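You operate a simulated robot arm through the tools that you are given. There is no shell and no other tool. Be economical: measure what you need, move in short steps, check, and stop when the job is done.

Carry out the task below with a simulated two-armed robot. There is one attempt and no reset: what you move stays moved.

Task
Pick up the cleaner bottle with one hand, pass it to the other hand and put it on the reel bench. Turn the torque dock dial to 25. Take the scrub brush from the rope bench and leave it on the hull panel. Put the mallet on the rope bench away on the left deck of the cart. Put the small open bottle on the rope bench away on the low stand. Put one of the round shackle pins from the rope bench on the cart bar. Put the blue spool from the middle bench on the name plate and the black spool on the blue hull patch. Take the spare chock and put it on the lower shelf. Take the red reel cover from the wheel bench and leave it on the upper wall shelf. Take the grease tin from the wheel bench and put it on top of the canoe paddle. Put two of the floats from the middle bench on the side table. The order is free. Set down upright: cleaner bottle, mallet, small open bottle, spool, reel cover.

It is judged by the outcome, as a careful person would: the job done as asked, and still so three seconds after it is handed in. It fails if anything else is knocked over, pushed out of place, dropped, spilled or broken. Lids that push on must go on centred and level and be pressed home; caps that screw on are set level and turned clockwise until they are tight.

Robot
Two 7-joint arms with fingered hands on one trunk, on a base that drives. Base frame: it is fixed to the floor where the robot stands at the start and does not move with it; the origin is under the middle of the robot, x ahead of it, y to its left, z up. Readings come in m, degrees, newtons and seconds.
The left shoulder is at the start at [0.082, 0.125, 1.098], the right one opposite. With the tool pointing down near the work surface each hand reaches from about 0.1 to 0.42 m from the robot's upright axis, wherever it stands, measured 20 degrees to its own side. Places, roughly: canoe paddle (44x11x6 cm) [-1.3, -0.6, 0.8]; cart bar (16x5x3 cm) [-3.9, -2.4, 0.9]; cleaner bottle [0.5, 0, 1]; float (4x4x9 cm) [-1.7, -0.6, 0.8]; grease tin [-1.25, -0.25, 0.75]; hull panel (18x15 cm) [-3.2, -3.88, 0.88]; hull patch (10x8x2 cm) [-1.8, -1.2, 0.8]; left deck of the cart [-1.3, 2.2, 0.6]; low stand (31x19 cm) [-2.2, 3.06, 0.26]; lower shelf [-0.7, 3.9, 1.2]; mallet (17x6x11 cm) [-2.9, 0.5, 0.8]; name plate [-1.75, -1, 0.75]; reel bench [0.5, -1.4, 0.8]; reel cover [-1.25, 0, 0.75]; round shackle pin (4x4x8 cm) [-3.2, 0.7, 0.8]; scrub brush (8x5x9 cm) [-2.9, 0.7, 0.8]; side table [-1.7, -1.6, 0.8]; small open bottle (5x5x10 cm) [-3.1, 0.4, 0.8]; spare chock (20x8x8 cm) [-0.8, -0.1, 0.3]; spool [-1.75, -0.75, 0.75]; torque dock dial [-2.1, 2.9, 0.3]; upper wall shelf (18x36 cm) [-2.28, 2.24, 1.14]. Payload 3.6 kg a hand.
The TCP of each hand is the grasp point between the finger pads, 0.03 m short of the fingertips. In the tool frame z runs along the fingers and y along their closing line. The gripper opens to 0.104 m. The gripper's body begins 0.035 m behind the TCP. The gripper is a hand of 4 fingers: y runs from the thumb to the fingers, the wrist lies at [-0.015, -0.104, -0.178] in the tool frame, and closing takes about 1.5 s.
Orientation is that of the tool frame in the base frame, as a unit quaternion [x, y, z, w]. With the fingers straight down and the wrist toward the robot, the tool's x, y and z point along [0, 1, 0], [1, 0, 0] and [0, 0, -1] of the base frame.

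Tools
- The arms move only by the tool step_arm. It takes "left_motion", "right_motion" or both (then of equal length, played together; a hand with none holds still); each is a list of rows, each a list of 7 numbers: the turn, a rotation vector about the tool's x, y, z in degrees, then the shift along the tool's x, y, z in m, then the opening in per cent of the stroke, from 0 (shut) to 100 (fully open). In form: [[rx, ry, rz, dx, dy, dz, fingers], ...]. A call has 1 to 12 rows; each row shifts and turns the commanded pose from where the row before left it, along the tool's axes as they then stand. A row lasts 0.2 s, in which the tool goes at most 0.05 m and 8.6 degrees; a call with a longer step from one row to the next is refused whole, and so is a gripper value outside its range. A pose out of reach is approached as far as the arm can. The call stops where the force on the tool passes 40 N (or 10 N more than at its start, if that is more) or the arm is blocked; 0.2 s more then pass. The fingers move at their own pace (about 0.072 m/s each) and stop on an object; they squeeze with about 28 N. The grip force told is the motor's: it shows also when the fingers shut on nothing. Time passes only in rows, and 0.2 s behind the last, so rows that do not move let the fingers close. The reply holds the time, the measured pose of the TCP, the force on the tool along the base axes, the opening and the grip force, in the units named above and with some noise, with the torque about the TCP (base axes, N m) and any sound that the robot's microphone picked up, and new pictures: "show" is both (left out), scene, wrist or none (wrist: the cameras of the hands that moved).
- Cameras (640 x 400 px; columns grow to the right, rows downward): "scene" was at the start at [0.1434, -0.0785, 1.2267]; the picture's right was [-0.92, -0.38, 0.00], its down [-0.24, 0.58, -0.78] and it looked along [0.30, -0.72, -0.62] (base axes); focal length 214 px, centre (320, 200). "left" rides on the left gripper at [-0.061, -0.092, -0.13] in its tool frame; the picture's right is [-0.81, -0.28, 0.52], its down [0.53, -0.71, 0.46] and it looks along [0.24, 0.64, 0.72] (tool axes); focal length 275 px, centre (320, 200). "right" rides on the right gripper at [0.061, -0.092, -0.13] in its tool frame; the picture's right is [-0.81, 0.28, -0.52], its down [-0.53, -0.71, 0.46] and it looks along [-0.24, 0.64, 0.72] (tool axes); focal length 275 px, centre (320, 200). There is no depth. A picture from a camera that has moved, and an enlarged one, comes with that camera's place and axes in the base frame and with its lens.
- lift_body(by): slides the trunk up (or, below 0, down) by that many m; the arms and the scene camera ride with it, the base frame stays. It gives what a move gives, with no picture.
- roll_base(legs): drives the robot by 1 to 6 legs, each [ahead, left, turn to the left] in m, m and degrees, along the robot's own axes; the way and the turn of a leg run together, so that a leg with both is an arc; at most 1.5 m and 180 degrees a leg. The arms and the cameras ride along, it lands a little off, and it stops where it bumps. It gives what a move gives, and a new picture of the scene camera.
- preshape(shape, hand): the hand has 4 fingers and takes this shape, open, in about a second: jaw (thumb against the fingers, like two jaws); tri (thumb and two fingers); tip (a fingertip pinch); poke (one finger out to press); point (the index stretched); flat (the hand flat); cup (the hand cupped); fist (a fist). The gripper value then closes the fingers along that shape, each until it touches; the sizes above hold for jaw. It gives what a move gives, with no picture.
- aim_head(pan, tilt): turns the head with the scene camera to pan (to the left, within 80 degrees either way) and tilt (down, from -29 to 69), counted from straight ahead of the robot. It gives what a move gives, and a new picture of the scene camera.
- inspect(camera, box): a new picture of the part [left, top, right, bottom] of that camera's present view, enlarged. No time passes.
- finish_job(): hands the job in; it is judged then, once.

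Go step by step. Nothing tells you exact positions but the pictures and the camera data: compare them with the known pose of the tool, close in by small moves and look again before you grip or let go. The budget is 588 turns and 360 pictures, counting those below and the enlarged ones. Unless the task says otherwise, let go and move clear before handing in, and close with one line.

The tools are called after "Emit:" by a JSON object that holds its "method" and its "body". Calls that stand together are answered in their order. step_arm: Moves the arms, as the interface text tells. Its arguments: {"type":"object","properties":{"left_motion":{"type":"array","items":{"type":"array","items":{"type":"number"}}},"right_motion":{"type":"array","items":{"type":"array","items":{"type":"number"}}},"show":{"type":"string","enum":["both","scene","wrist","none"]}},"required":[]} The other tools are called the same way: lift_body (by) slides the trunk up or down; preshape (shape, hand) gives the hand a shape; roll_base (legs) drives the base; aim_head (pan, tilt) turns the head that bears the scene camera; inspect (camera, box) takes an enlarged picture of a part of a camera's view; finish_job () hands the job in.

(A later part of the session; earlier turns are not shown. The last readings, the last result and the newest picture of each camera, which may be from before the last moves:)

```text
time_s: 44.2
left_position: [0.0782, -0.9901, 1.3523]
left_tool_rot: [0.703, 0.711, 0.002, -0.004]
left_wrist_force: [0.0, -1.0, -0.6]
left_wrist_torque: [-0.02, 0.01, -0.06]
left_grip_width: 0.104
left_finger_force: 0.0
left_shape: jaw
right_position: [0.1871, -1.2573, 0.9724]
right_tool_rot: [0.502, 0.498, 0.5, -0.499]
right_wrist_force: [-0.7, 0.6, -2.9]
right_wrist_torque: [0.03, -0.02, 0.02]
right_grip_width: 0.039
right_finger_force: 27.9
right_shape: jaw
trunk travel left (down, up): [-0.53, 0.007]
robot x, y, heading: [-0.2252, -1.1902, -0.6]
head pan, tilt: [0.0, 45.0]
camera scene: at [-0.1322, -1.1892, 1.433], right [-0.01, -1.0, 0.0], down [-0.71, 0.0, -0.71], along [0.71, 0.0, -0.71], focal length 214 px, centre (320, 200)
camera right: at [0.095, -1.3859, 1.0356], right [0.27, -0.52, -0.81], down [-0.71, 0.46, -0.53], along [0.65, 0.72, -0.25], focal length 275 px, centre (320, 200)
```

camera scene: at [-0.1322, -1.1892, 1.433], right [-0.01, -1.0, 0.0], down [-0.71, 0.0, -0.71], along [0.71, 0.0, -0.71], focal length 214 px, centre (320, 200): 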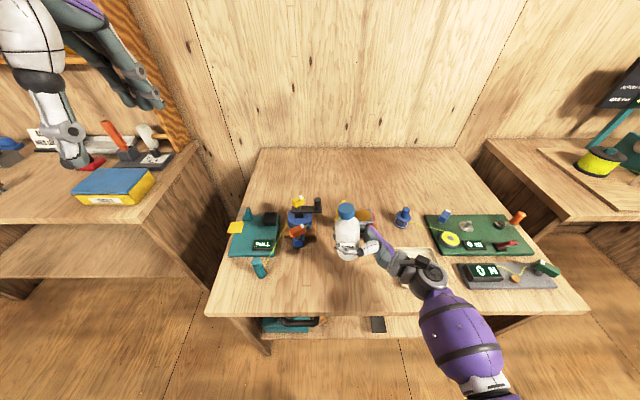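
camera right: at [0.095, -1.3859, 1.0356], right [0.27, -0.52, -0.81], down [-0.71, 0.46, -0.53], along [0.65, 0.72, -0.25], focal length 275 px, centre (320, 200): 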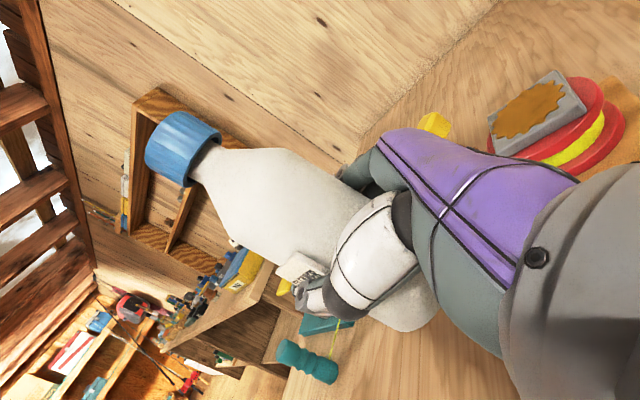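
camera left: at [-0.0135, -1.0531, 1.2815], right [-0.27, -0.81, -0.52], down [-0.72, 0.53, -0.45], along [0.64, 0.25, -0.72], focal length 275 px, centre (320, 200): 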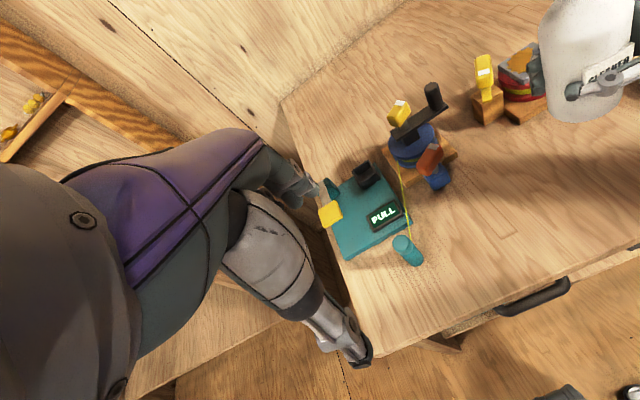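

The bench top is at z≈0.83, and the bottle bottom is around 0.90. Shift slightly toward the front and lower gently until contact.

Emit:
{"method": "step_arm", "body": {"right_motion": [[0, 0, 0, -0.02, -0.01, 0, 0], [0, 0, 0, -0.02, -0.01, 0, 0], [0, 0, 0, -0.01, 0, 0, 0], [0, 0, 0, -0.006, 0, 0, 0], [0, 0, 0, -0.005, 0, 0, 0], [0, 0, 0, -0.004, 0, 0, 0], [0, 0, 0, -0.004, 0, 0, 0]]}}

```text
time_s: 45.8
left_position: [0.0757, -0.9915, 1.3543]
left_tool_rot: [0.704, 0.71, 0.002, -0.004]
left_wrist_force: [1.3, 0.2, 0.0]
left_wrist_torque: [0.01, 0.0, 0.0]
left_grip_width: 0.1041
left_finger_force: 0.1
left_shape: jaw
right_position: [0.1648, -1.2583, 0.9045]
right_tool_rot: [0.503, 0.498, 0.5, -0.499]
right_wrist_force: [0.0, 0.5, -2.4]
right_wrist_torque: [-0.01, 0.0, -0.04]
right_grip_width: 0.0387
right_finger_force: 28.0
right_shape: jaw
trunk travel left (down, up): [-0.53, 0.007]
robot x, y, heading: [-0.2259, -1.1866, -0.2]
head pan, tilt: [0.0, 45.0]
camera scene: at [-0.1323, -1.1894, 1.433], right [-0.01, -1.0, 0.0], down [-0.71, 0.0, -0.71], along [0.71, 0.0, -0.71], focal length 214 px, centre (320, 200)
camera right: at [0.0738, -1.3869, 0.9665], right [0.27, -0.52, -0.81], down [-0.71, 0.46, -0.53], along [0.65, 0.72, -0.25], focal length 275 px, centre (320, 200)
```

scene: 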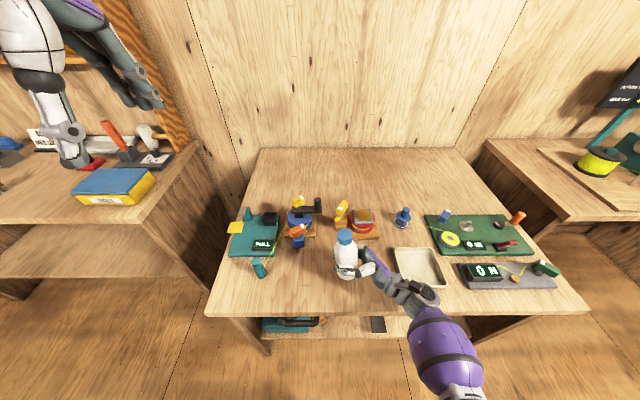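
right: 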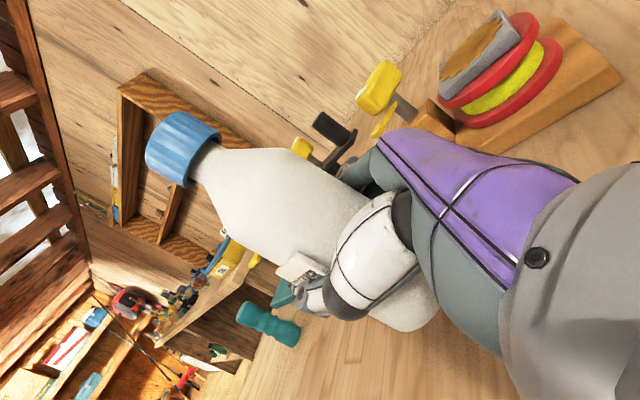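

Not yet touching; continue lowering in small steps.

Emit:
{"method": "step_arm", "body": {"right_motion": [[0, 0, 0, -0.004, 0, 0, 0], [0, 0, 0, -0.004, 0, 0, 0], [0, 0, 0, 0, 0, 0, 0]], "show": "none"}}

Emit:
{"method": "step_arm", "body": {"right_motion": [[0, 0, 0, -0.003, 0, 0, 0], [0, 0, 0, 0, 0, 0, 0]], "show": "none"}}

Emit:
{"method": "inspect", "body": {"camera": "scene", "box": [280, 200, 440, 300]}}

```text
time_s: 46.6
left_position: [0.0771, -0.9921, 1.3534]
left_tool_rot: [0.704, 0.71, 0.001, -0.004]
left_wrist_force: [-0.2, 0.3, 0.6]
left_wrist_torque: [-0.03, 0.01, 0.0]
left_grip_width: 0.1041
left_finger_force: 0.0
left_shape: jaw
right_position: [0.1661, -1.2585, 0.897]
right_tool_rot: [0.502, 0.499, 0.501, -0.499]
right_wrist_force: [-0.2, 0.1, -2.2]
right_wrist_torque: [0.03, -0.01, -0.01]
right_grip_width: 0.0384
right_finger_force: 28.0
right_shape: jaw
trunk travel left (down, up): [-0.53, 0.007]
robot x, y, heading: [-0.2236, -1.1883, -0.2]
head pan, tilt: [0.0, 45.0]
```

```text
time_s: 47.2
left_position: [0.077, -0.9921, 1.3529]
left_tool_rot: [0.704, 0.71, 0.001, -0.003]
left_wrist_force: [-0.3, 0.6, 0.9]
left_wrist_torque: [0.01, 0.02, -0.02]
left_grip_width: 0.104
left_finger_force: 0.1
left_shape: jaw
right_position: [0.1657, -1.2581, 0.8932]
right_tool_rot: [0.502, 0.498, 0.5, -0.5]
right_wrist_force: [-0.2, 0.7, -2.6]
right_wrist_torque: [0.06, 0.03, 0.03]
right_grip_width: 0.0388
right_finger_force: 27.4
right_shape: jaw
trunk travel left (down, up): [-0.53, 0.007]
robot x, y, heading: [-0.2233, -1.19, -0.1]
head pan, tilt: [0.0, 45.0]
```

```text
4.00 times, centred on (360, 250) of scene
camera zoom: at [-0.1324, -1.1894, 1.433], right [-0.01, -1.0, 0.0], down [-0.71, 0.0, -0.71], along [0.71, 0.0, -0.71], focal length 858 px, centre (160, 0)
```

zoom: 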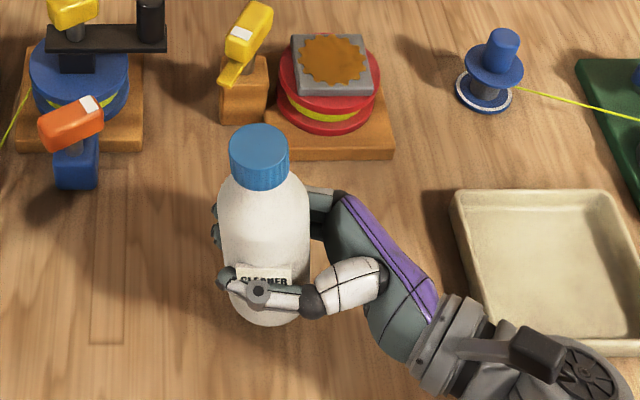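

Base appears about 1–2 cm above the bench still. Continue downward.

Emit:
{"method": "step_arm", "body": {"right_motion": [[0, 0, 0, -0.003, 0, 0, 0], [0, 0, 0, -0.003, 0, 0, 0]], "show": "none"}}

Emit:
{"method": "step_arm", "body": {"right_motion": [[0, 0, 0, -0.003, 0, 0, 0], [0, 0, 0, -0.002, 0, 0, 0]], "show": "none"}}

Emit:
{"method": "step_arm", "body": {"right_motion": [[0, 0, 0, -0.002, 0, 0, 0], [0, 0, 0, -0.002, 0, 0, 0]], "show": "none"}}

```text
time_s: 47.8
left_position: [0.0781, -0.9902, 1.3538]
left_tool_rot: [0.704, 0.71, 0.0, -0.004]
left_wrist_force: [-0.1, 0.4, 0.0]
left_wrist_torque: [-0.04, 0.0, -0.01]
left_grip_width: 0.1042
left_finger_force: 0.1
left_shape: jaw
right_position: [0.1653, -1.2587, 0.8878]
right_tool_rot: [0.502, 0.498, 0.501, -0.498]
right_wrist_force: [0.2, -0.1, -3.2]
right_wrist_torque: [0.07, -0.02, 0.02]
right_grip_width: 0.0389
right_finger_force: 28.0
right_shape: jaw
trunk travel left (down, up): [-0.53, 0.007]
robot x, y, heading: [-0.2254, -1.1878, -0.4]
head pan, tilt: [0.0, 45.0]
```

```text
time_s: 48.4
left_position: [0.0766, -0.9906, 1.352]
left_tool_rot: [0.704, 0.71, 0.001, -0.005]
left_wrist_force: [0.1, -0.5, 0.5]
left_wrist_torque: [0.01, 0.0, -0.02]
left_grip_width: 0.1039
left_finger_force: 0.0
left_shape: jaw
right_position: [0.1634, -1.2576, 0.8828]
right_tool_rot: [0.503, 0.498, 0.501, -0.499]
right_wrist_force: [-0.2, -0.2, -3.6]
right_wrist_torque: [0.0, 0.02, 0.02]
right_grip_width: 0.039
right_finger_force: 27.7
right_shape: jaw
trunk travel left (down, up): [-0.53, 0.007]
robot x, y, heading: [-0.2215, -1.1879, -0.1]
head pan, tilt: [0.0, 45.0]
```

```text
time_s: 49.0
left_position: [0.0778, -0.9907, 1.3526]
left_tool_rot: [0.703, 0.711, 0.001, -0.004]
left_wrist_force: [-0.4, 0.2, -0.2]
left_wrist_torque: [0.01, -0.01, -0.03]
left_grip_width: 0.1039
left_finger_force: 0.1
left_shape: jaw
right_position: [0.1653, -1.2587, 0.8786]
right_tool_rot: [0.502, 0.498, 0.5, -0.499]
right_wrist_force: [0.9, 0.6, -2.7]
right_wrist_torque: [0.03, -0.02, 0.01]
right_grip_width: 0.0387
right_finger_force: 28.1
right_shape: jaw
trunk travel left (down, up): [-0.53, 0.007]
robot x, y, heading: [-0.2246, -1.1877, -0.5]
head pan, tilt: [0.0, 45.0]
```

Still in the air; continue with a picture.

Emit:
{"method": "step_arm", "body": {"right_motion": [[0, 0, 0, -0.003, 0, 0, 0], [0, 0, 0, -0.003, 0, 0, 0]], "show": "none"}}

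Emit:
{"method": "step_arm", "body": {"right_motion": [[0, 0, 0, -0.003, 0, 0, 0], [0, 0, 0, -0.002, 0, 0, 0]], "show": "none"}}

Emit:
{"method": "inspect", "body": {"camera": "scene", "box": [280, 200, 440, 300]}}

```text
time_s: 49.6
left_position: [0.0775, -0.992, 1.3536]
left_tool_rot: [0.704, 0.71, 0.002, -0.003]
left_wrist_force: [0.3, 0.7, 0.4]
left_wrist_torque: [0.03, 0.03, -0.01]
left_grip_width: 0.1035
left_finger_force: 0.0
left_shape: jaw
right_position: [0.1654, -1.2585, 0.8727]
right_tool_rot: [0.502, 0.499, 0.5, -0.498]
right_wrist_force: [-0.6, 0.7, -3.7]
right_wrist_torque: [0.02, 0.05, -0.01]
right_grip_width: 0.0385
right_finger_force: 27.6
right_shape: jaw
trunk travel left (down, up): [-0.53, 0.007]
robot x, y, heading: [-0.2205, -1.1862, -0.5]
head pan, tilt: [0.0, 45.0]
```

```text
time_s: 50.2
left_position: [0.0767, -0.9913, 1.3518]
left_tool_rot: [0.704, 0.71, 0.002, -0.003]
left_wrist_force: [-0.3, 1.1, 0.7]
left_wrist_torque: [0.01, 0.02, 0.04]
left_grip_width: 0.1037
left_finger_force: 0.0
left_shape: jaw
right_position: [0.1651, -1.2589, 0.8669]
right_tool_rot: [0.501, 0.498, 0.501, -0.499]
right_wrist_force: [-0.8, 0.5, -3.1]
right_wrist_torque: [0.0, -0.01, -0.01]
right_grip_width: 0.0387
right_finger_force: 28.1
right_shape: jaw
trunk travel left (down, up): [-0.53, 0.007]
robot x, y, heading: [-0.2249, -1.1876, -0.3]
head pan, tilt: [0.0, 45.0]
```

```text
4.00 times, centred on (360, 250) of scene
camera zoom: at [-0.1323, -1.1894, 1.433], right [-0.01, -1.0, 0.0], down [-0.71, 0.0, -0.71], along [0.71, 0.0, -0.71], focal length 858 px, centre (160, 0)
```

zoom: 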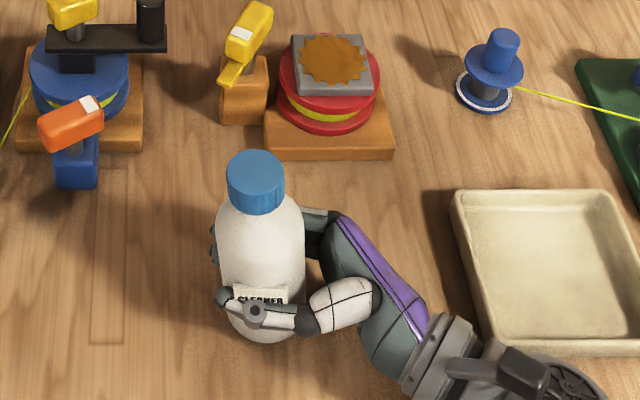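

Emit:
{"method": "step_arm", "body": {"right_motion": [[0, 0, 0, -0.003, 0, 0, 0], [0, 0, 0, -0.003, 0, 0, 0]], "show": "none"}}

Emit:
{"method": "step_arm", "body": {"right_motion": [[0, 0, 0, -0.003, 0, 0, 0], [0, 0, 0, -0.003, 0, 0, 0]], "show": "none"}}

Emit:
{"method": "step_arm", "body": {"right_motion": [[0, 0, 0, -0.003, 0, 0, 0], [0, 0, 0, -0.003, 0, 0, 0]], "show": "wrist"}}

```text
time_s: 50.8
left_position: [0.076, -0.9912, 1.353]
left_tool_rot: [0.704, 0.71, 0.002, -0.003]
left_wrist_force: [-0.3, 1.2, -0.6]
left_wrist_torque: [-0.05, -0.03, 0.01]
left_grip_width: 0.1039
left_finger_force: 0.1
left_shape: jaw
right_position: [0.1659, -1.2577, 0.8626]
right_tool_rot: [0.501, 0.499, 0.502, -0.499]
right_wrist_force: [0.6, -0.4, -1.0]
right_wrist_torque: [0.07, -0.03, 0.0]
right_grip_width: 0.0388
right_finger_force: 28.4
right_shape: jaw
trunk travel left (down, up): [-0.53, 0.007]
robot x, y, heading: [-0.2244, -1.1888, -0.3]
head pan, tilt: [0.0, 45.0]
```

```text
time_s: 51.4
left_position: [0.077, -0.9903, 1.3542]
left_tool_rot: [0.704, 0.71, 0.002, -0.004]
left_wrist_force: [0.1, 1.4, -0.4]
left_wrist_torque: [-0.04, -0.02, -0.01]
left_grip_width: 0.1039
left_finger_force: 0.0
left_shape: jaw
right_position: [0.1649, -1.2577, 0.857]
right_tool_rot: [0.5, 0.499, 0.502, -0.498]
right_wrist_force: [-2.7, -0.5, 14.7]
right_wrist_torque: [0.14, -0.16, 0.06]
right_grip_width: 0.0378
right_finger_force: 28.3
right_shape: jaw
trunk travel left (down, up): [-0.53, 0.007]
robot x, y, heading: [-0.22, -1.186, 0.2]
head pan, tilt: [0.0, 45.0]
```

```text
time_s: 52.0
left_position: [0.0746, -0.9899, 1.3535]
left_tool_rot: [0.704, 0.71, 0.001, -0.004]
left_wrist_force: [-0.4, -0.1, -0.9]
left_wrist_torque: [0.02, -0.03, 0.02]
left_grip_width: 0.1037
left_finger_force: 0.2
left_shape: jaw
right_position: [0.1639, -1.2577, 0.8517]
right_tool_rot: [0.501, 0.499, 0.501, -0.499]
right_wrist_force: [-7.5, 1.7, 19.6]
right_wrist_torque: [0.06, -0.18, 0.07]
right_grip_width: 0.0363
right_finger_force: 28.1
right_shape: jaw
trunk travel left (down, up): [-0.53, 0.007]
robot x, y, heading: [-0.2194, -1.1907, -0.2]
head pan, tilt: [0.0, 45.0]
camera right: at [0.0722, -1.3871, 0.9127], right [0.27, -0.52, -0.81], down [-0.71, 0.46, -0.53], along [0.65, 0.72, -0.24], focal length 275 px, centre (320, 200)
```

right: 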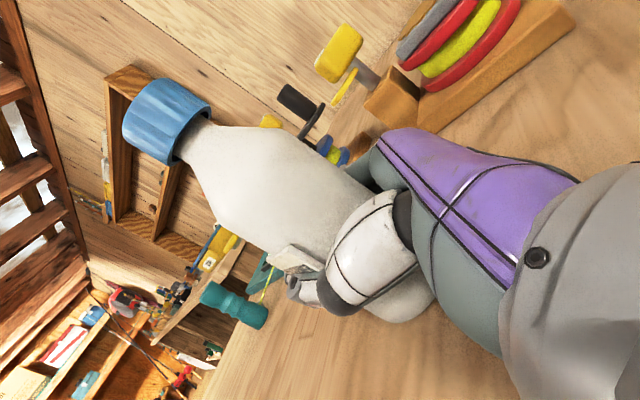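

Contact reached (bench top ≈0.80). Relieve slightly, open, then raise the open hand partially before withdrawing to keep clear of the tray.

Emit:
{"method": "step_arm", "body": {"right_motion": [[0, 0, 0, 0.003, 0, 0, 0], [0, 0, 0, 0, 0, 0, 100], [0, 0, 0, 0, 0, 0, 100], [0, 0, 0, 0, 0, 0, 100], [0, 0, 0, 0, 0, 0, 100], [0, 0, 0, 0, 0, 0, 100], [0, 0, 0, 0, 0, 0, 100]]}}

```text
time_s: 53.6
left_position: [0.0778, -0.9917, 1.353]
left_tool_rot: [0.704, 0.71, 0.002, -0.004]
left_wrist_force: [0.0, -0.7, 0.8]
left_wrist_torque: [0.02, 0.0, 0.02]
left_grip_width: 0.1038
left_finger_force: 0.1
left_shape: jaw
right_position: [0.165, -1.2582, 0.8519]
right_tool_rot: [0.502, 0.499, 0.501, -0.498]
right_wrist_force: [0.1, 0.1, 0.2]
right_wrist_torque: [0.02, -0.01, 0.0]
right_grip_width: 0.1035
right_finger_force: 0.1
right_shape: jaw
trunk travel left (down, up): [-0.53, 0.007]
robot x, y, heading: [-0.2259, -1.187, -0.3]
head pan, tilt: [0.0, 45.0]
camera scene: at [-0.1325, -1.1894, 1.433], right [-0.01, -1.0, 0.0], down [-0.71, 0.0, -0.71], along [0.71, 0.0, -0.71], focal length 214 px, centre (320, 200)
camera right: at [0.073, -1.3872, 0.9142], right [0.27, -0.52, -0.81], down [-0.71, 0.46, -0.53], along [0.65, 0.72, -0.25], focal length 275 px, centre (320, 200)
```

scene: 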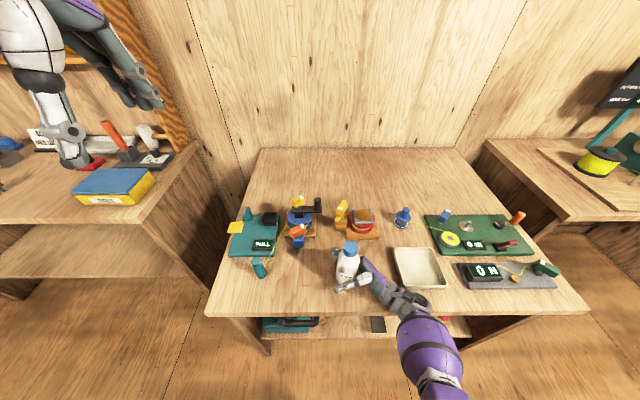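
right: 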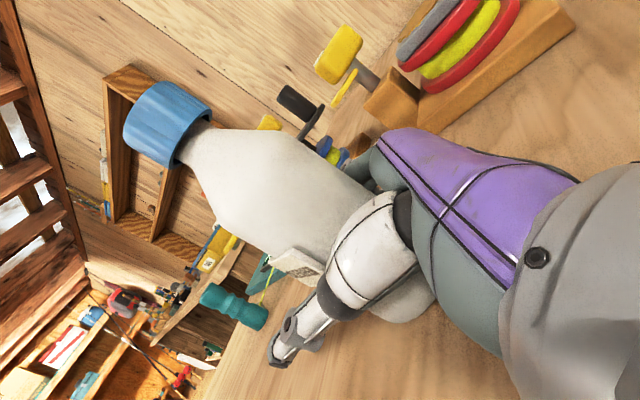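

Emit:
{"method": "step_arm", "body": {"right_motion": [[0, 0, 0, 0.02, 0, 0, 100], [0, 0, 0, 0.02, 0, 0, 100], [0, 0, 0, 0.015, 0, -0.015, 100], [0, 0, 0, 0.015, 0, -0.02, 100], [0, 0, 0, 0.015, 0, -0.025, 100], [0, 0, 0, 0.015, 0, -0.03, 100], [0, 0, 0, 0.02, 0, -0.03, 100], [0, 0, 0, 0.03, 0, -0.03, 100], [0, 0, 0, 0.03, -0.03, 0, 100], [0, 0, 0, 0.03, -0.03, 0, 100]]}}

```text
time_s: 55.8
left_position: [0.0758, -0.9909, 1.3526]
left_tool_rot: [0.704, 0.711, 0.002, -0.003]
left_wrist_force: [-0.9, -0.9, 0.1]
left_wrist_torque: [0.01, -0.01, 0.02]
left_grip_width: 0.1039
left_finger_force: 0.0
left_shape: jaw
right_position: [0.1029, -1.4087, 1.0625]
right_tool_rot: [0.502, 0.498, 0.5, -0.499]
right_wrist_force: [-0.1, 0.6, 0.0]
right_wrist_torque: [0.03, 0.0, 0.0]
right_grip_width: 0.1038
right_finger_force: 0.1
right_shape: jaw
trunk travel left (down, up): [-0.53, 0.007]
robot x, y, heading: [-0.2209, -1.1905, -0.3]
head pan, tilt: [0.0, 45.0]
camera scene: at [-0.1332, -1.1895, 1.4331], right [-0.01, -1.0, 0.0], down [-0.71, 0.0, -0.71], along [0.71, 0.0, -0.71], focal length 214 px, centre (320, 200)
camera right: at [0.0117, -1.5381, 1.1249], right [0.27, -0.52, -0.81], down [-0.71, 0.46, -0.53], along [0.65, 0.72, -0.25], focal length 275 px, centre (320, 200)
```

scene: 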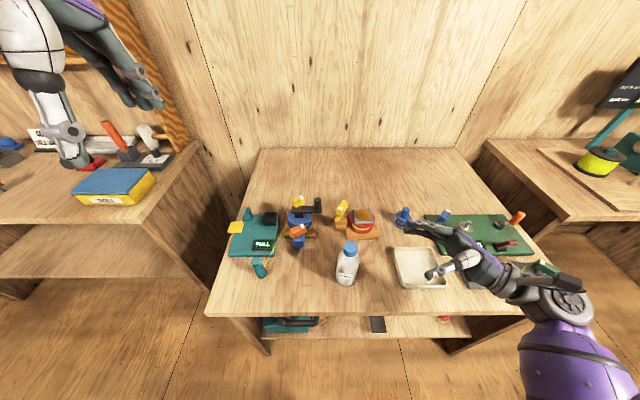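
right: 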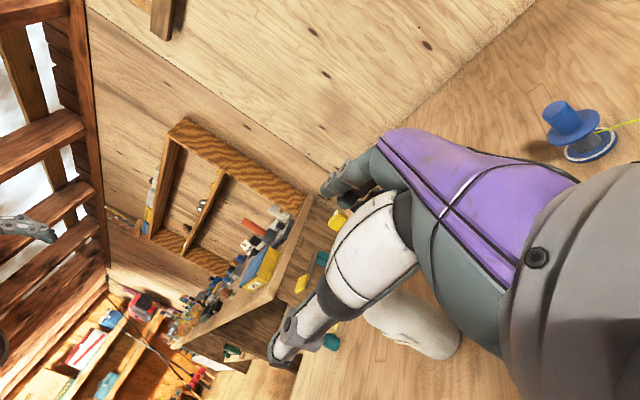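

The cleaner bottle stands on the reel bench. I'll back off, turn the right hand down again, and turn around to view the middle area.

Emit:
{"method": "roll_base", "body": {"legs": [[-0.3, 0.1, 0]]}}

Emit:
{"method": "step_arm", "body": {"right_motion": [[0, -8.2, 0, 0, 0, 0, 100], [0, -8.2, 0, 0, 0, 0, 100], [0, -8.2, 0, 0, 0, 0, 100], [0, -8.2, 0, 0, 0, 0, 100], [0, -8.2, 0, 0, 0, 0, 100], [0, -8.2, 0, 0, 0, 0, 100], [0, -8.2, 0, 0, 0, 0, 100], [0, -8.2, 0, 0, 0, 0, 100], [0, -8.2, 0, 0, 0, 0, 100], [0, -8.2, 0, 0, 0, 0, 100], [0, -8.0, 0, 0, 0, 0, 100]], "show": "none"}}

Emit:
{"method": "roll_base", "body": {"legs": [[0, 0, 90]]}}

Emit:
{"method": "aim_head", "body": {"pan": 0, "tilt": 15}}

Emit:
{"method": "aim_head", "body": {"pan": 70, "tilt": 25}}

```text
time_s: 57.9
left_position: [-0.2149, -0.8906, 1.3533]
left_tool_rot: [0.705, 0.709, 0.001, -0.004]
left_wrist_force: [-0.7, -0.1, 0.0]
left_wrist_torque: [-0.01, 0.02, -0.01]
left_grip_width: 0.1038
left_finger_force: 0.1
left_shape: jaw
right_position: [-0.1888, -1.3073, 1.0621]
right_tool_rot: [0.502, 0.498, 0.502, -0.498]
right_wrist_force: [0.2, -0.1, -0.6]
right_wrist_torque: [0.0, -0.01, 0.0]
right_grip_width: 0.1038
right_finger_force: 0.1
right_shape: jaw
trunk travel left (down, up): [-0.53, 0.007]
robot x, y, heading: [-0.5132, -1.0879, -0.5]
head pan, tilt: [0.0, 45.0]
camera scene: at [-0.4251, -1.0871, 1.433], right [-0.01, -1.0, 0.0], down [-0.71, 0.01, -0.71], along [0.71, -0.01, -0.71], focal length 214 px, centre (320, 200)
```

scene: 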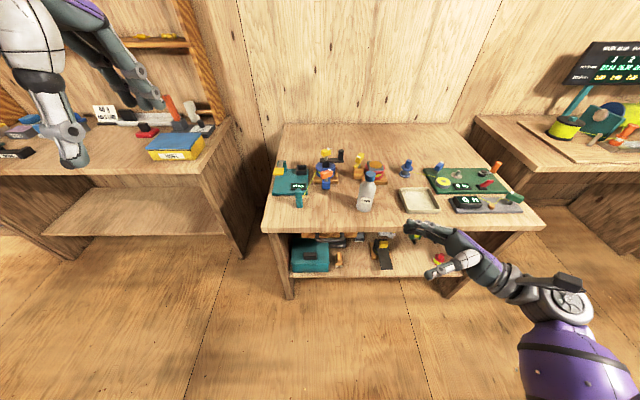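

```text
time_s: 60.3
left_position: [-0.2128, -0.8891, 1.3534]
left_tool_rot: [0.705, 0.709, 0.001, -0.004]
left_wrist_force: [-0.2, -0.3, 0.6]
left_wrist_torque: [0.01, 0.01, -0.02]
left_grip_width: 0.1039
left_finger_force: 0.2
left_shape: jaw
right_position: [-0.1752, -1.3118, 1.0589]
right_tool_rot: [0.71, 0.704, -0.001, -0.001]
right_wrist_force: [0.2, 0.7, 0.5]
right_wrist_torque: [0.03, 0.01, 0.01]
right_grip_width: 0.1036
right_finger_force: 0.0
right_shape: jaw
right hand out of reach, approached as far as the arm can: row 10, 11
trunk travel left (down, up): [-0.53, 0.007]
robot x, y, heading: [-0.5178, -1.0856, -0.6]
head pan, tilt: [0.0, 45.0]
```

```text
time_s: 64.5
left_position: [-0.7114, -0.7863, 1.3532]
left_tool_rot: [-0.001, 1.0, -0.003, -0.003]
left_wrist_force: [0.2, 1.4, -1.2]
left_wrist_torque: [-0.02, -0.03, -0.02]
left_grip_width: 0.1036
left_finger_force: 0.1
left_shape: jaw
right_position: [-0.2913, -0.7482, 1.0583]
right_tool_rot: [0.006, 1.0, -0.002, 0.0]
right_wrist_force: [-0.4, -0.6, -0.1]
right_wrist_torque: [0.0, 0.0, -0.01]
right_grip_width: 0.1036
right_finger_force: 0.0
right_shape: jaw
trunk travel left (down, up): [-0.53, 0.007]
robot x, y, heading: [-0.5144, -1.0891, 89.3]
head pan, tilt: [0.0, 45.0]
camera scene: at [-0.5148, -0.9953, 1.433], right [1.0, -0.01, 0.0], down [-0.01, -0.71, -0.71], along [0.01, 0.71, -0.71], focal length 214 px, centre (320, 200)
```

scene: 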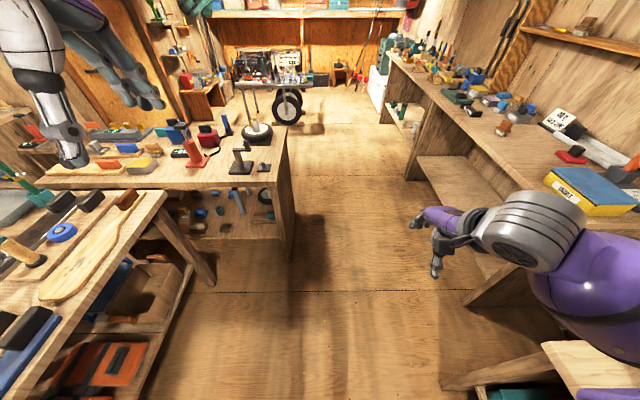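

```text
time_s: 65.4
left_position: [-0.7121, -0.7873, 1.3533]
left_tool_rot: [0.0, 1.0, -0.002, -0.004]
left_wrist_force: [0.4, 0.7, -0.2]
left_wrist_torque: [-0.02, 0.01, 0.0]
left_grip_width: 0.104
left_finger_force: 0.1
left_shape: jaw
right_position: [-0.2898, -0.7487, 1.0595]
right_tool_rot: [0.005, 1.0, -0.003, 0.001]
right_wrist_force: [0.5, 0.4, -0.3]
right_wrist_torque: [-0.01, -0.01, 0.01]
right_grip_width: 0.1036
right_finger_force: 0.0
right_shape: jaw
trunk travel left (down, up): [-0.53, 0.007]
robot x, y, heading: [-0.5173, -1.0879, 89.2]
head pan, tilt: [0.0, 15.0]
camera scene: at [-0.5146, -0.9832, 1.4798], right [1.0, -0.01, 0.0], down [0.0, -0.26, -0.97], along [0.01, 0.97, -0.26], focal length 214 px, centre (320, 200)
```

scene: 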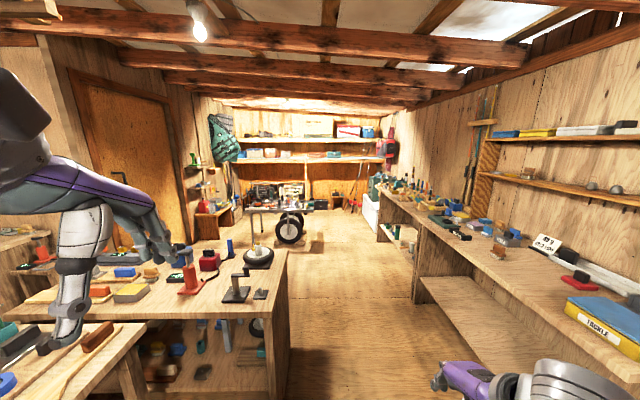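

```text
time_s: 66.8
left_position: [-0.7118, -0.7873, 1.3526]
left_tool_rot: [-0.001, 1.0, -0.003, -0.004]
left_wrist_force: [0.0, -0.4, -0.5]
left_wrist_torque: [0.01, -0.01, 0.01]
left_grip_width: 0.1036
left_finger_force: 0.1
left_shape: jaw
right_position: [-0.2912, -0.7478, 1.0587]
right_tool_rot: [0.006, 1.0, -0.002, 0.0]
right_wrist_force: [0.0, 0.0, 0.7]
right_wrist_torque: [-0.01, 0.0, 0.0]
right_grip_width: 0.1037
right_finger_force: 0.0
right_shape: jaw
trunk travel left (down, up): [-0.53, 0.007]
robot x, y, heading: [-0.5157, -1.0864, 89.3]
head pan, tilt: [70.0, 25.0]
camera scene: at [-0.6019, -1.044, 1.4636], right [0.35, 0.94, 0.0], down [0.4, -0.15, -0.91], along [-0.85, 0.32, -0.42], focal length 214 px, centre (320, 200)
```

scene: 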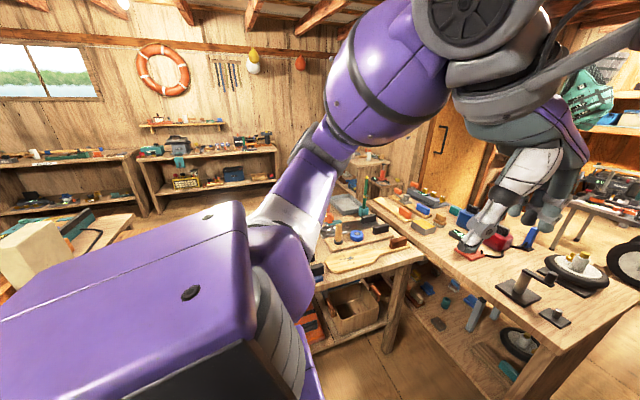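

I now see the layout: wheel bench (near edge y≈-0.2, right edge x≈-0.67) and middle bench (right edge x≈-1.2). I'll drive into the corner between them and look at the wheel bench.

Emit:
{"method": "roll_base", "body": {"legs": [[0.5, 0.35, 0]]}}

Emit:
{"method": "aim_head", "body": {"pan": 15, "tilt": 45}}

```text
time_s: 70.5
left_position: [-1.0524, -0.2876, 1.3527]
left_tool_rot: [0.0, 1.0, -0.002, -0.003]
left_wrist_force: [-0.1, -0.7, -0.7]
left_wrist_torque: [0.0, -0.03, -0.05]
left_grip_width: 0.1041
left_finger_force: 0.1
left_shape: jaw
right_position: [-0.6306, -0.2502, 1.0595]
right_tool_rot: [0.007, 1.0, -0.002, 0.0]
right_wrist_force: [0.2, 0.7, 0.4]
right_wrist_torque: [-0.02, -0.01, 0.01]
right_grip_width: 0.1037
right_finger_force: 0.2
right_shape: jaw
trunk travel left (down, up): [-0.53, 0.007]
robot x, y, heading: [-0.8561, -0.589, 89.3]
head pan, tilt: [70.0, 25.0]
camera scene: at [-0.9436, -0.5452, 1.4636], right [0.36, 0.93, 0.0], down [0.39, -0.15, -0.91], along [-0.85, 0.32, -0.42], focal length 214 px, centre (320, 200)
```

scene: 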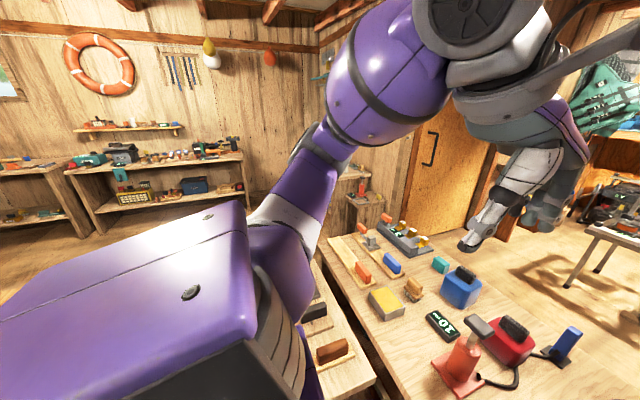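

```text
time_s: 71.7
left_position: [-1.0531, -0.2871, 1.3544]
left_tool_rot: [0.0, 1.0, -0.001, -0.003]
left_wrist_force: [-0.3, 0.0, 0.9]
left_wrist_torque: [-0.05, 0.02, -0.02]
left_grip_width: 0.1037
left_finger_force: 0.1
left_shape: jaw
right_position: [-0.6306, -0.2495, 1.0603]
right_tool_rot: [0.007, 1.0, -0.002, 0.0]
right_wrist_force: [-0.4, 0.0, -0.7]
right_wrist_torque: [-0.04, 0.0, 0.05]
right_grip_width: 0.1038
right_finger_force: 0.0
right_shape: jaw
trunk travel left (down, up): [-0.53, 0.007]
robot x, y, heading: [-0.8567, -0.589, 89.3]
head pan, tilt: [15.0, 45.0]
camera scene: at [-0.8774, -0.4992, 1.433], right [0.97, 0.24, 0.0], down [0.17, -0.69, -0.71], along [-0.17, 0.69, -0.71], focal length 214 px, centre (320, 200)
```

scene: 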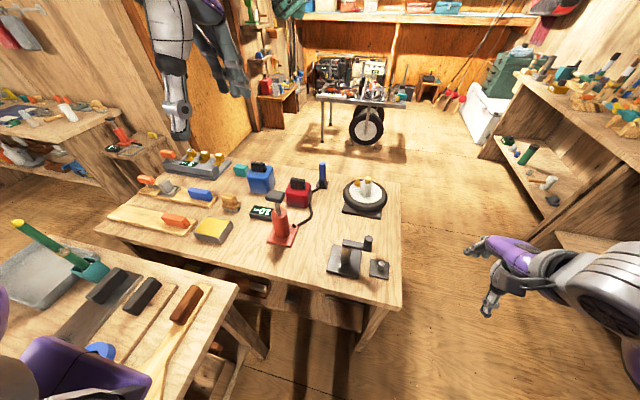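

Emit:
{"method": "inspect", "body": {"camera": "scene", "box": [120, 130, 440, 330]}}

Emit:
{"method": "inspect", "body": {"camera": "scene", "box": [0, 200, 320, 400]}}

```text
2.00 times, centred on (280, 230) of scene
camera zoom: at [-0.8774, -0.4992, 1.433], right [0.97, 0.24, 0.0], down [0.17, -0.69, -0.71], along [-0.17, 0.69, -0.71], focal length 429 px, centre (400, 140)
```

zoom: 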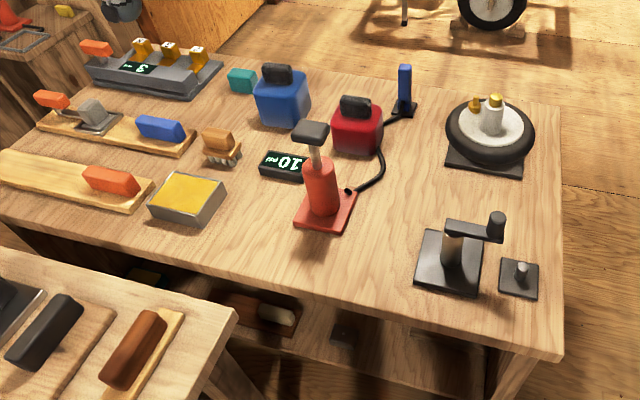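

```text
2.00 times, centred on (160, 300) of scene
camera zoom: at [-0.8774, -0.4992, 1.433], right [0.97, 0.24, 0.0], down [0.17, -0.69, -0.71], along [-0.17, 0.69, -0.71], focal length 429 px, centre (640, 0)
```

zoom: 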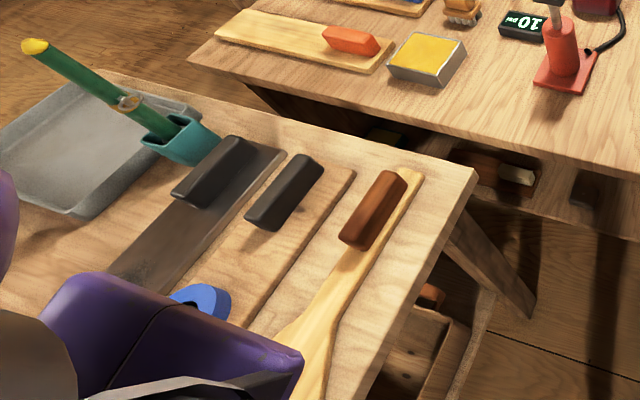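

The grease tin (yellow in grey tin) is near (-1.37,-0.13) and the red reel cover (red box with black handle) near (-1.1,0.08); the paddle lies on the middle bench's right edge. I'll pull in the right hand, move closer and lower the trunk.

Emit:
{"method": "step_arm", "body": {"right_motion": [[0, 0, 0, 0, -0.02, -0.04, 100], [0, 0, 0, 0, -0.02, -0.04, 100], [0, 0, 0, 0, -0.02, -0.04, 100], [0, 0, 0, 0, -0.02, -0.04, 100], [0, 0, 0, 0, 0, -0.05, 100]], "show": "none"}}

Emit:
{"method": "roll_base", "body": {"legs": [[0.11, 0.09, 0]]}}

Emit:
{"method": "lift_body", "body": {"by": -0.2}}

Emit:
{"method": "aim_head", "body": {"pan": 40, "tilt": 40}}

```text
time_s: 72.9
left_position: [-1.0519, -0.2872, 1.3527]
left_tool_rot: [-0.001, 1.0, -0.001, -0.004]
left_wrist_force: [0.5, 0.2, -0.5]
left_wrist_torque: [0.01, -0.01, -0.02]
left_grip_width: 0.1039
left_finger_force: 0.0
left_shape: jaw
right_position: [-0.6144, -0.2654, 1.2718]
right_tool_rot: [0.008, 1.0, -0.003, 0.001]
right_wrist_force: [0.1, 0.5, 0.3]
right_wrist_torque: [0.03, -0.02, 0.02]
right_grip_width: 0.1039
right_finger_force: 0.1
right_shape: jaw
right hand out of reach, approached as far as the arm can: row 1, 2, 3, 4
trunk travel left (down, up): [-0.53, 0.007]
robot x, y, heading: [-0.8574, -0.5858, 89.4]
head pan, tilt: [15.0, 45.0]
```

```text
time_s: 74.4
left_position: [-1.1402, -0.1768, 1.3512]
left_tool_rot: [0.0, 1.0, -0.001, -0.004]
left_wrist_force: [-0.1, -0.4, -0.6]
left_wrist_torque: [0.03, 0.01, 0.0]
left_grip_width: 0.1038
left_finger_force: 0.1
left_shape: jaw
right_position: [-0.7031, -0.1541, 1.2721]
right_tool_rot: [0.007, 1.0, -0.001, 0.0]
right_wrist_force: [0.2, 0.1, 0.4]
right_wrist_torque: [0.0, -0.02, 0.0]
right_grip_width: 0.1036
right_finger_force: 0.1
right_shape: jaw
trunk travel left (down, up): [-0.53, 0.007]
robot x, y, heading: [-0.9409, -0.4756, 89.2]
head pan, tilt: [15.0, 45.0]
camera scene: at [-0.9642, -0.3885, 1.4331], right [0.97, 0.25, 0.0], down [0.17, -0.69, -0.71], along [-0.17, 0.69, -0.71], focal length 214 px, centre (320, 200)
```

scene: 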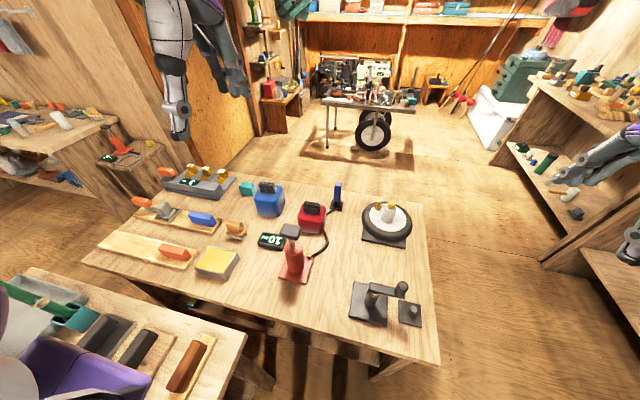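

```text
time_s: 76.5
left_position: [-1.1402, -0.178, 1.1537]
left_tool_rot: [0.0, 1.0, -0.001, -0.003]
left_wrist_force: [0.6, -0.1, 0.3]
left_wrist_torque: [0.03, 0.01, 0.01]
left_grip_width: 0.1038
left_finger_force: 0.1
left_shape: jaw
right_position: [-0.7029, -0.1294, 0.9911]
right_tool_rot: [0.007, 0.991, -0.137, -0.001]
right_wrist_force: [0.7, -0.6, -0.3]
right_wrist_torque: [-0.03, -0.01, -0.04]
right_grip_width: 0.1039
right_finger_force: 0.1
right_shape: jaw
trunk travel left (down, up): [-0.33, 0.207]
robot x, y, heading: [-0.9418, -0.4763, 89.1]
head pan, tilt: [15.0, 45.0]
```

```text
time_s: 77.4
left_position: [-1.1393, -0.1763, 1.1539]
left_tool_rot: [0.0, 1.0, 0.0, -0.003]
left_wrist_force: [-49.2, -26.6, 13.3]
left_wrist_torque: [2.73, -7.8, -6.77]
left_grip_width: 0.1038
left_finger_force: 0.1
left_shape: jaw
right_position: [-0.7027, -0.1293, 0.9896]
right_tool_rot: [0.006, 0.991, -0.136, -0.001]
right_wrist_force: [-0.3, -0.2, 0.2]
right_wrist_torque: [-0.02, 0.0, 0.02]
right_grip_width: 0.1037
right_finger_force: 0.0
right_shape: jaw
trunk travel left (down, up): [-0.33, 0.207]
robot x, y, heading: [-0.9449, -0.4778, 89.3]
head pan, tilt: [40.0, 40.0]
camera scene: at [-0.9839, -0.292, 1.2222], right [0.87, 0.49, 0.0], down [0.33, -0.58, -0.75], along [-0.37, 0.65, -0.66], focal length 214 px, centre (320, 200)
```

scene: 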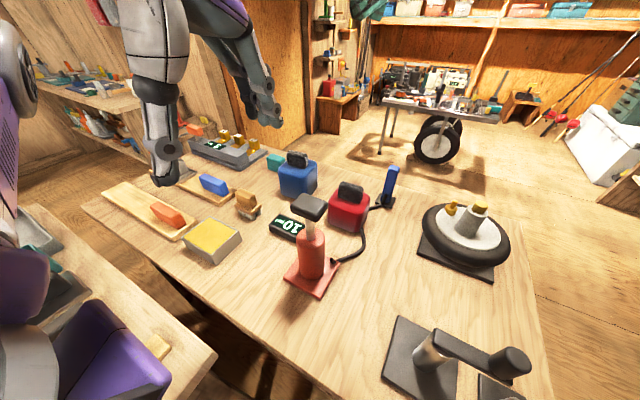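

Tin is near (-1.36,-0.14). I'll move the left hand above it and look with the wrist camera.

Emit:
{"method": "aim_head", "body": {"pan": 15, "tilt": 40}}

Emit:
{"method": "step_arm", "body": {"left_motion": [[0, 0, 0, 0.04, 0.006, 0.01, 100], [0, 0, 0, 0.04, 0.006, 0.01, 100], [0, 0, 0, 0.04, 0.006, 0.01, 100], [0, 0, 0, 0.04, 0.006, 0.01, 100], [0, 0, 0, 0.04, 0.006, 0.01, 100]]}}

```text
time_s: 78.3
left_position: [-1.1403, -0.1774, 1.1525]
left_tool_rot: [0.0, 1.0, -0.002, -0.003]
left_wrist_force: [-0.7, -0.3, -0.1]
left_wrist_torque: [0.01, 0.0, -0.02]
left_grip_width: 0.1036
left_finger_force: 0.1
left_shape: jaw
right_position: [-0.7031, -0.1295, 0.9901]
right_tool_rot: [0.006, 0.991, -0.137, -0.001]
right_wrist_force: [0.9, 0.1, -0.4]
right_wrist_torque: [-0.03, -0.01, -0.02]
right_grip_width: 0.1036
right_finger_force: 0.0
right_shape: jaw
trunk travel left (down, up): [-0.33, 0.207]
robot x, y, heading: [-0.9422, -0.4748, 89.1]
head pan, tilt: [15.0, 40.0]
camera scene: at [-0.9639, -0.2828, 1.2246], right [0.97, 0.25, 0.0], down [0.16, -0.62, -0.77], along [-0.19, 0.74, -0.64], focal length 214 px, centre (320, 200)
```

scene: 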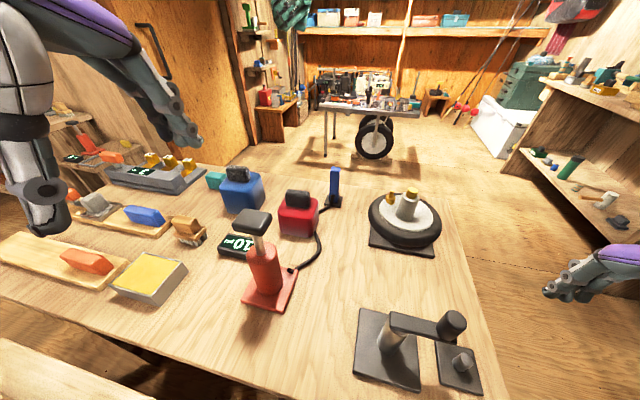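

```text
time_s: 79.5
left_position: [-1.3418, -0.1468, 1.1052]
left_tool_rot: [0.0, 1.0, -0.001, -0.003]
left_wrist_force: [0.3, -0.8, 0.8]
left_wrist_torque: [-0.01, 0.01, 0.0]
left_grip_width: 0.1041
left_finger_force: 0.0
left_shape: jaw
right_position: [-0.7021, -0.1287, 0.9902]
right_tool_rot: [0.005, 0.991, -0.136, -0.001]
right_wrist_force: [-0.1, 0.4, -1.1]
right_wrist_torque: [-0.01, -0.02, -0.01]
right_grip_width: 0.104
right_finger_force: 0.0
right_shape: jaw
trunk travel left (down, up): [-0.33, 0.207]
robot x, y, heading: [-0.9443, -0.4808, 89.3]
head pan, tilt: [15.0, 40.0]
camera scene: at [-0.9641, -0.2828, 1.2246], right [0.97, 0.25, 0.0], down [0.16, -0.62, -0.77], along [-0.19, 0.74, -0.64], focal length 214 px, centre (320, 200)
camera left: at [-1.2798, -0.2375, 1.2348], right [0.81, -0.28, -0.52], down [-0.54, -0.71, -0.45], along [-0.25, 0.64, -0.72], focal length 275 px, centre (320, 200)
```

scene: 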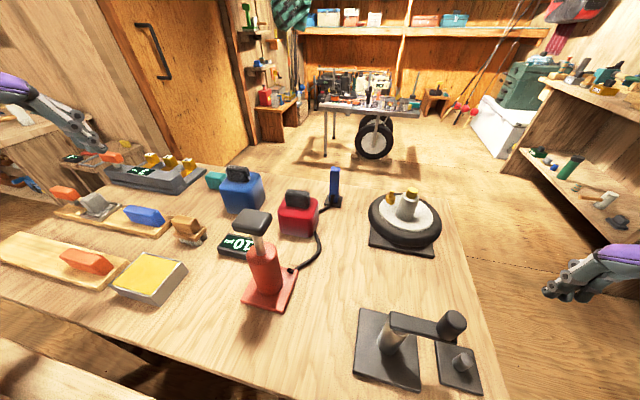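
left: 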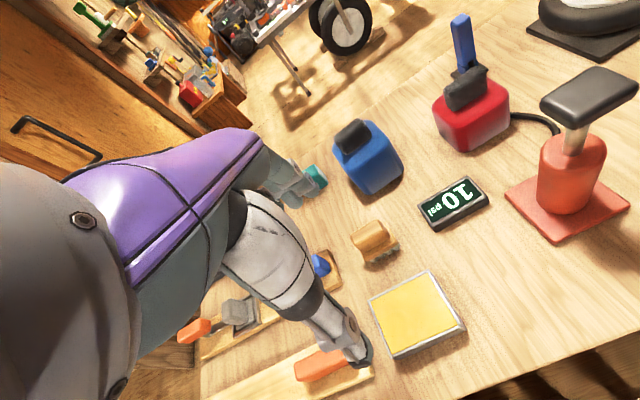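

Tin top is centred at about (-1.345,-0.144,0.84), ~9×8.5 cm. Descend above it and check.

Emit:
{"method": "step_arm", "body": {"left_motion": [[0, 0, 0, 0.003, 0.003, 0.04, 100], [0, 0, 0, 0, 0, 0.04, 100], [0, 0, 0, 0, 0, 0.04, 100], [0, 0, 0, 0, 0, 0.04, 100], [0, 0, 0, 0, 0, 0.04, 100]]}}

```text
time_s: 80.7
left_position: [-1.3451, -0.1443, 0.9032]
left_tool_rot: [0.0, 1.0, -0.002, -0.002]
left_wrist_force: [-0.6, 0.1, 0.4]
left_wrist_torque: [-0.02, -0.06, -0.01]
left_grip_width: 0.1039
left_finger_force: 0.1
left_shape: jaw
right_position: [-0.7017, -0.1302, 0.9896]
right_tool_rot: [0.006, 0.991, -0.137, -0.001]
right_wrist_force: [-0.5, -0.4, 0.9]
right_wrist_torque: [0.02, 0.01, 0.03]
right_grip_width: 0.1037
right_finger_force: 0.0
right_shape: jaw
trunk travel left (down, up): [-0.33, 0.207]
robot x, y, heading: [-0.9432, -0.478, 89.2]
head pan, tilt: [15.0, 40.0]
camera scene: at [-0.9642, -0.2824, 1.2245], right [0.97, 0.25, 0.0], down [0.16, -0.62, -0.77], along [-0.19, 0.74, -0.64], focal length 214 px, centre (320, 200)
camera left: at [-1.2813, -0.2351, 1.0333], right [0.81, -0.28, -0.52], down [-0.53, -0.71, -0.45], along [-0.25, 0.64, -0.72], focal length 275 px, centre (320, 200)
```

scene: 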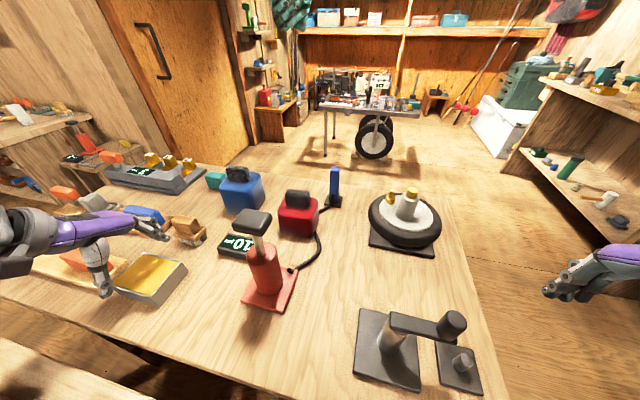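
left: 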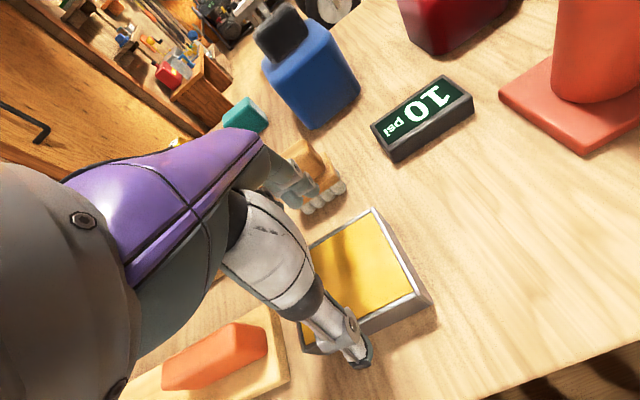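

Tin spans y from -0.106 to -0.187, centre -0.1465. Adjust 2 mm, descend and close.

Emit:
{"method": "step_arm", "body": {"left_motion": [[0, 0, 0, 0.002, -0.002, 0.02, 100], [0, 0, 0, 0, 0, 0.02, 100], [0, 0, 0, 0, 0, 0.015, 100], [0, 0, 0, 0, 0, 0.01, 100], [0, 0, 0, 0, 0, 0, 0], [0, 0, 0, 0, 0, 0, 0], [0, 0, 0, 0, 0, 0, 0], [0, 0, 0, 0, 0, 0, 0], [0, 0, 0, 0, 0, 0, 0]]}}

```text
time_s: 82.7
left_position: [-1.3472, -0.1457, 0.841]
left_tool_rot: [0.0, 1.0, -0.001, -0.004]
left_wrist_force: [-0.1, 4.4, 5.9]
left_wrist_torque: [-0.04, -0.07, -0.04]
left_grip_width: 0.0776
left_finger_force: 28.0
left_shape: jaw
right_position: [-0.701, -0.1287, 0.9899]
right_tool_rot: [0.006, 0.991, -0.136, -0.001]
right_wrist_force: [0.1, 0.8, -0.8]
right_wrist_torque: [0.02, 0.01, -0.03]
right_grip_width: 0.1039
right_finger_force: 0.1
right_shape: jaw
trunk travel left (down, up): [-0.33, 0.207]
robot x, y, heading: [-0.9447, -0.478, 89.2]
head pan, tilt: [15.0, 40.0]
camera scene: at [-0.9635, -0.2826, 1.2246], right [0.97, 0.25, 0.0], down [0.16, -0.62, -0.77], along [-0.19, 0.74, -0.64], focal length 214 px, centre (320, 200)
camera left: at [-1.2838, -0.2377, 0.9696], right [0.81, -0.28, -0.52], down [-0.54, -0.71, -0.45], along [-0.25, 0.64, -0.72], focal length 275 px, centre (320, 200)
```

scene: 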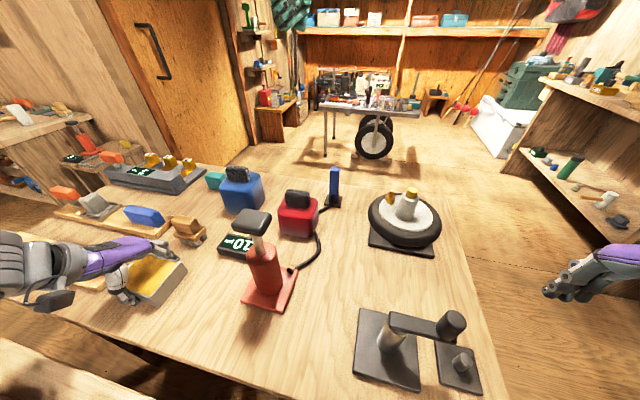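
left: 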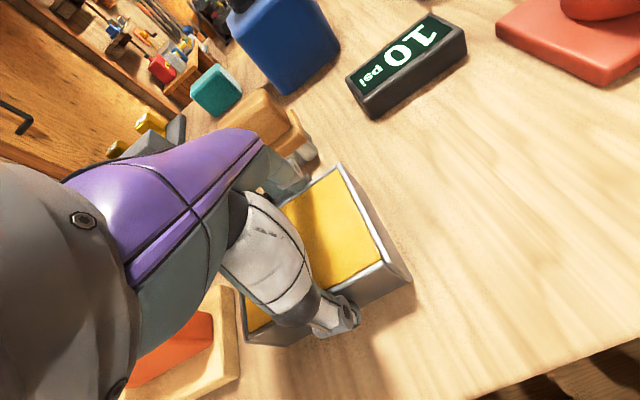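

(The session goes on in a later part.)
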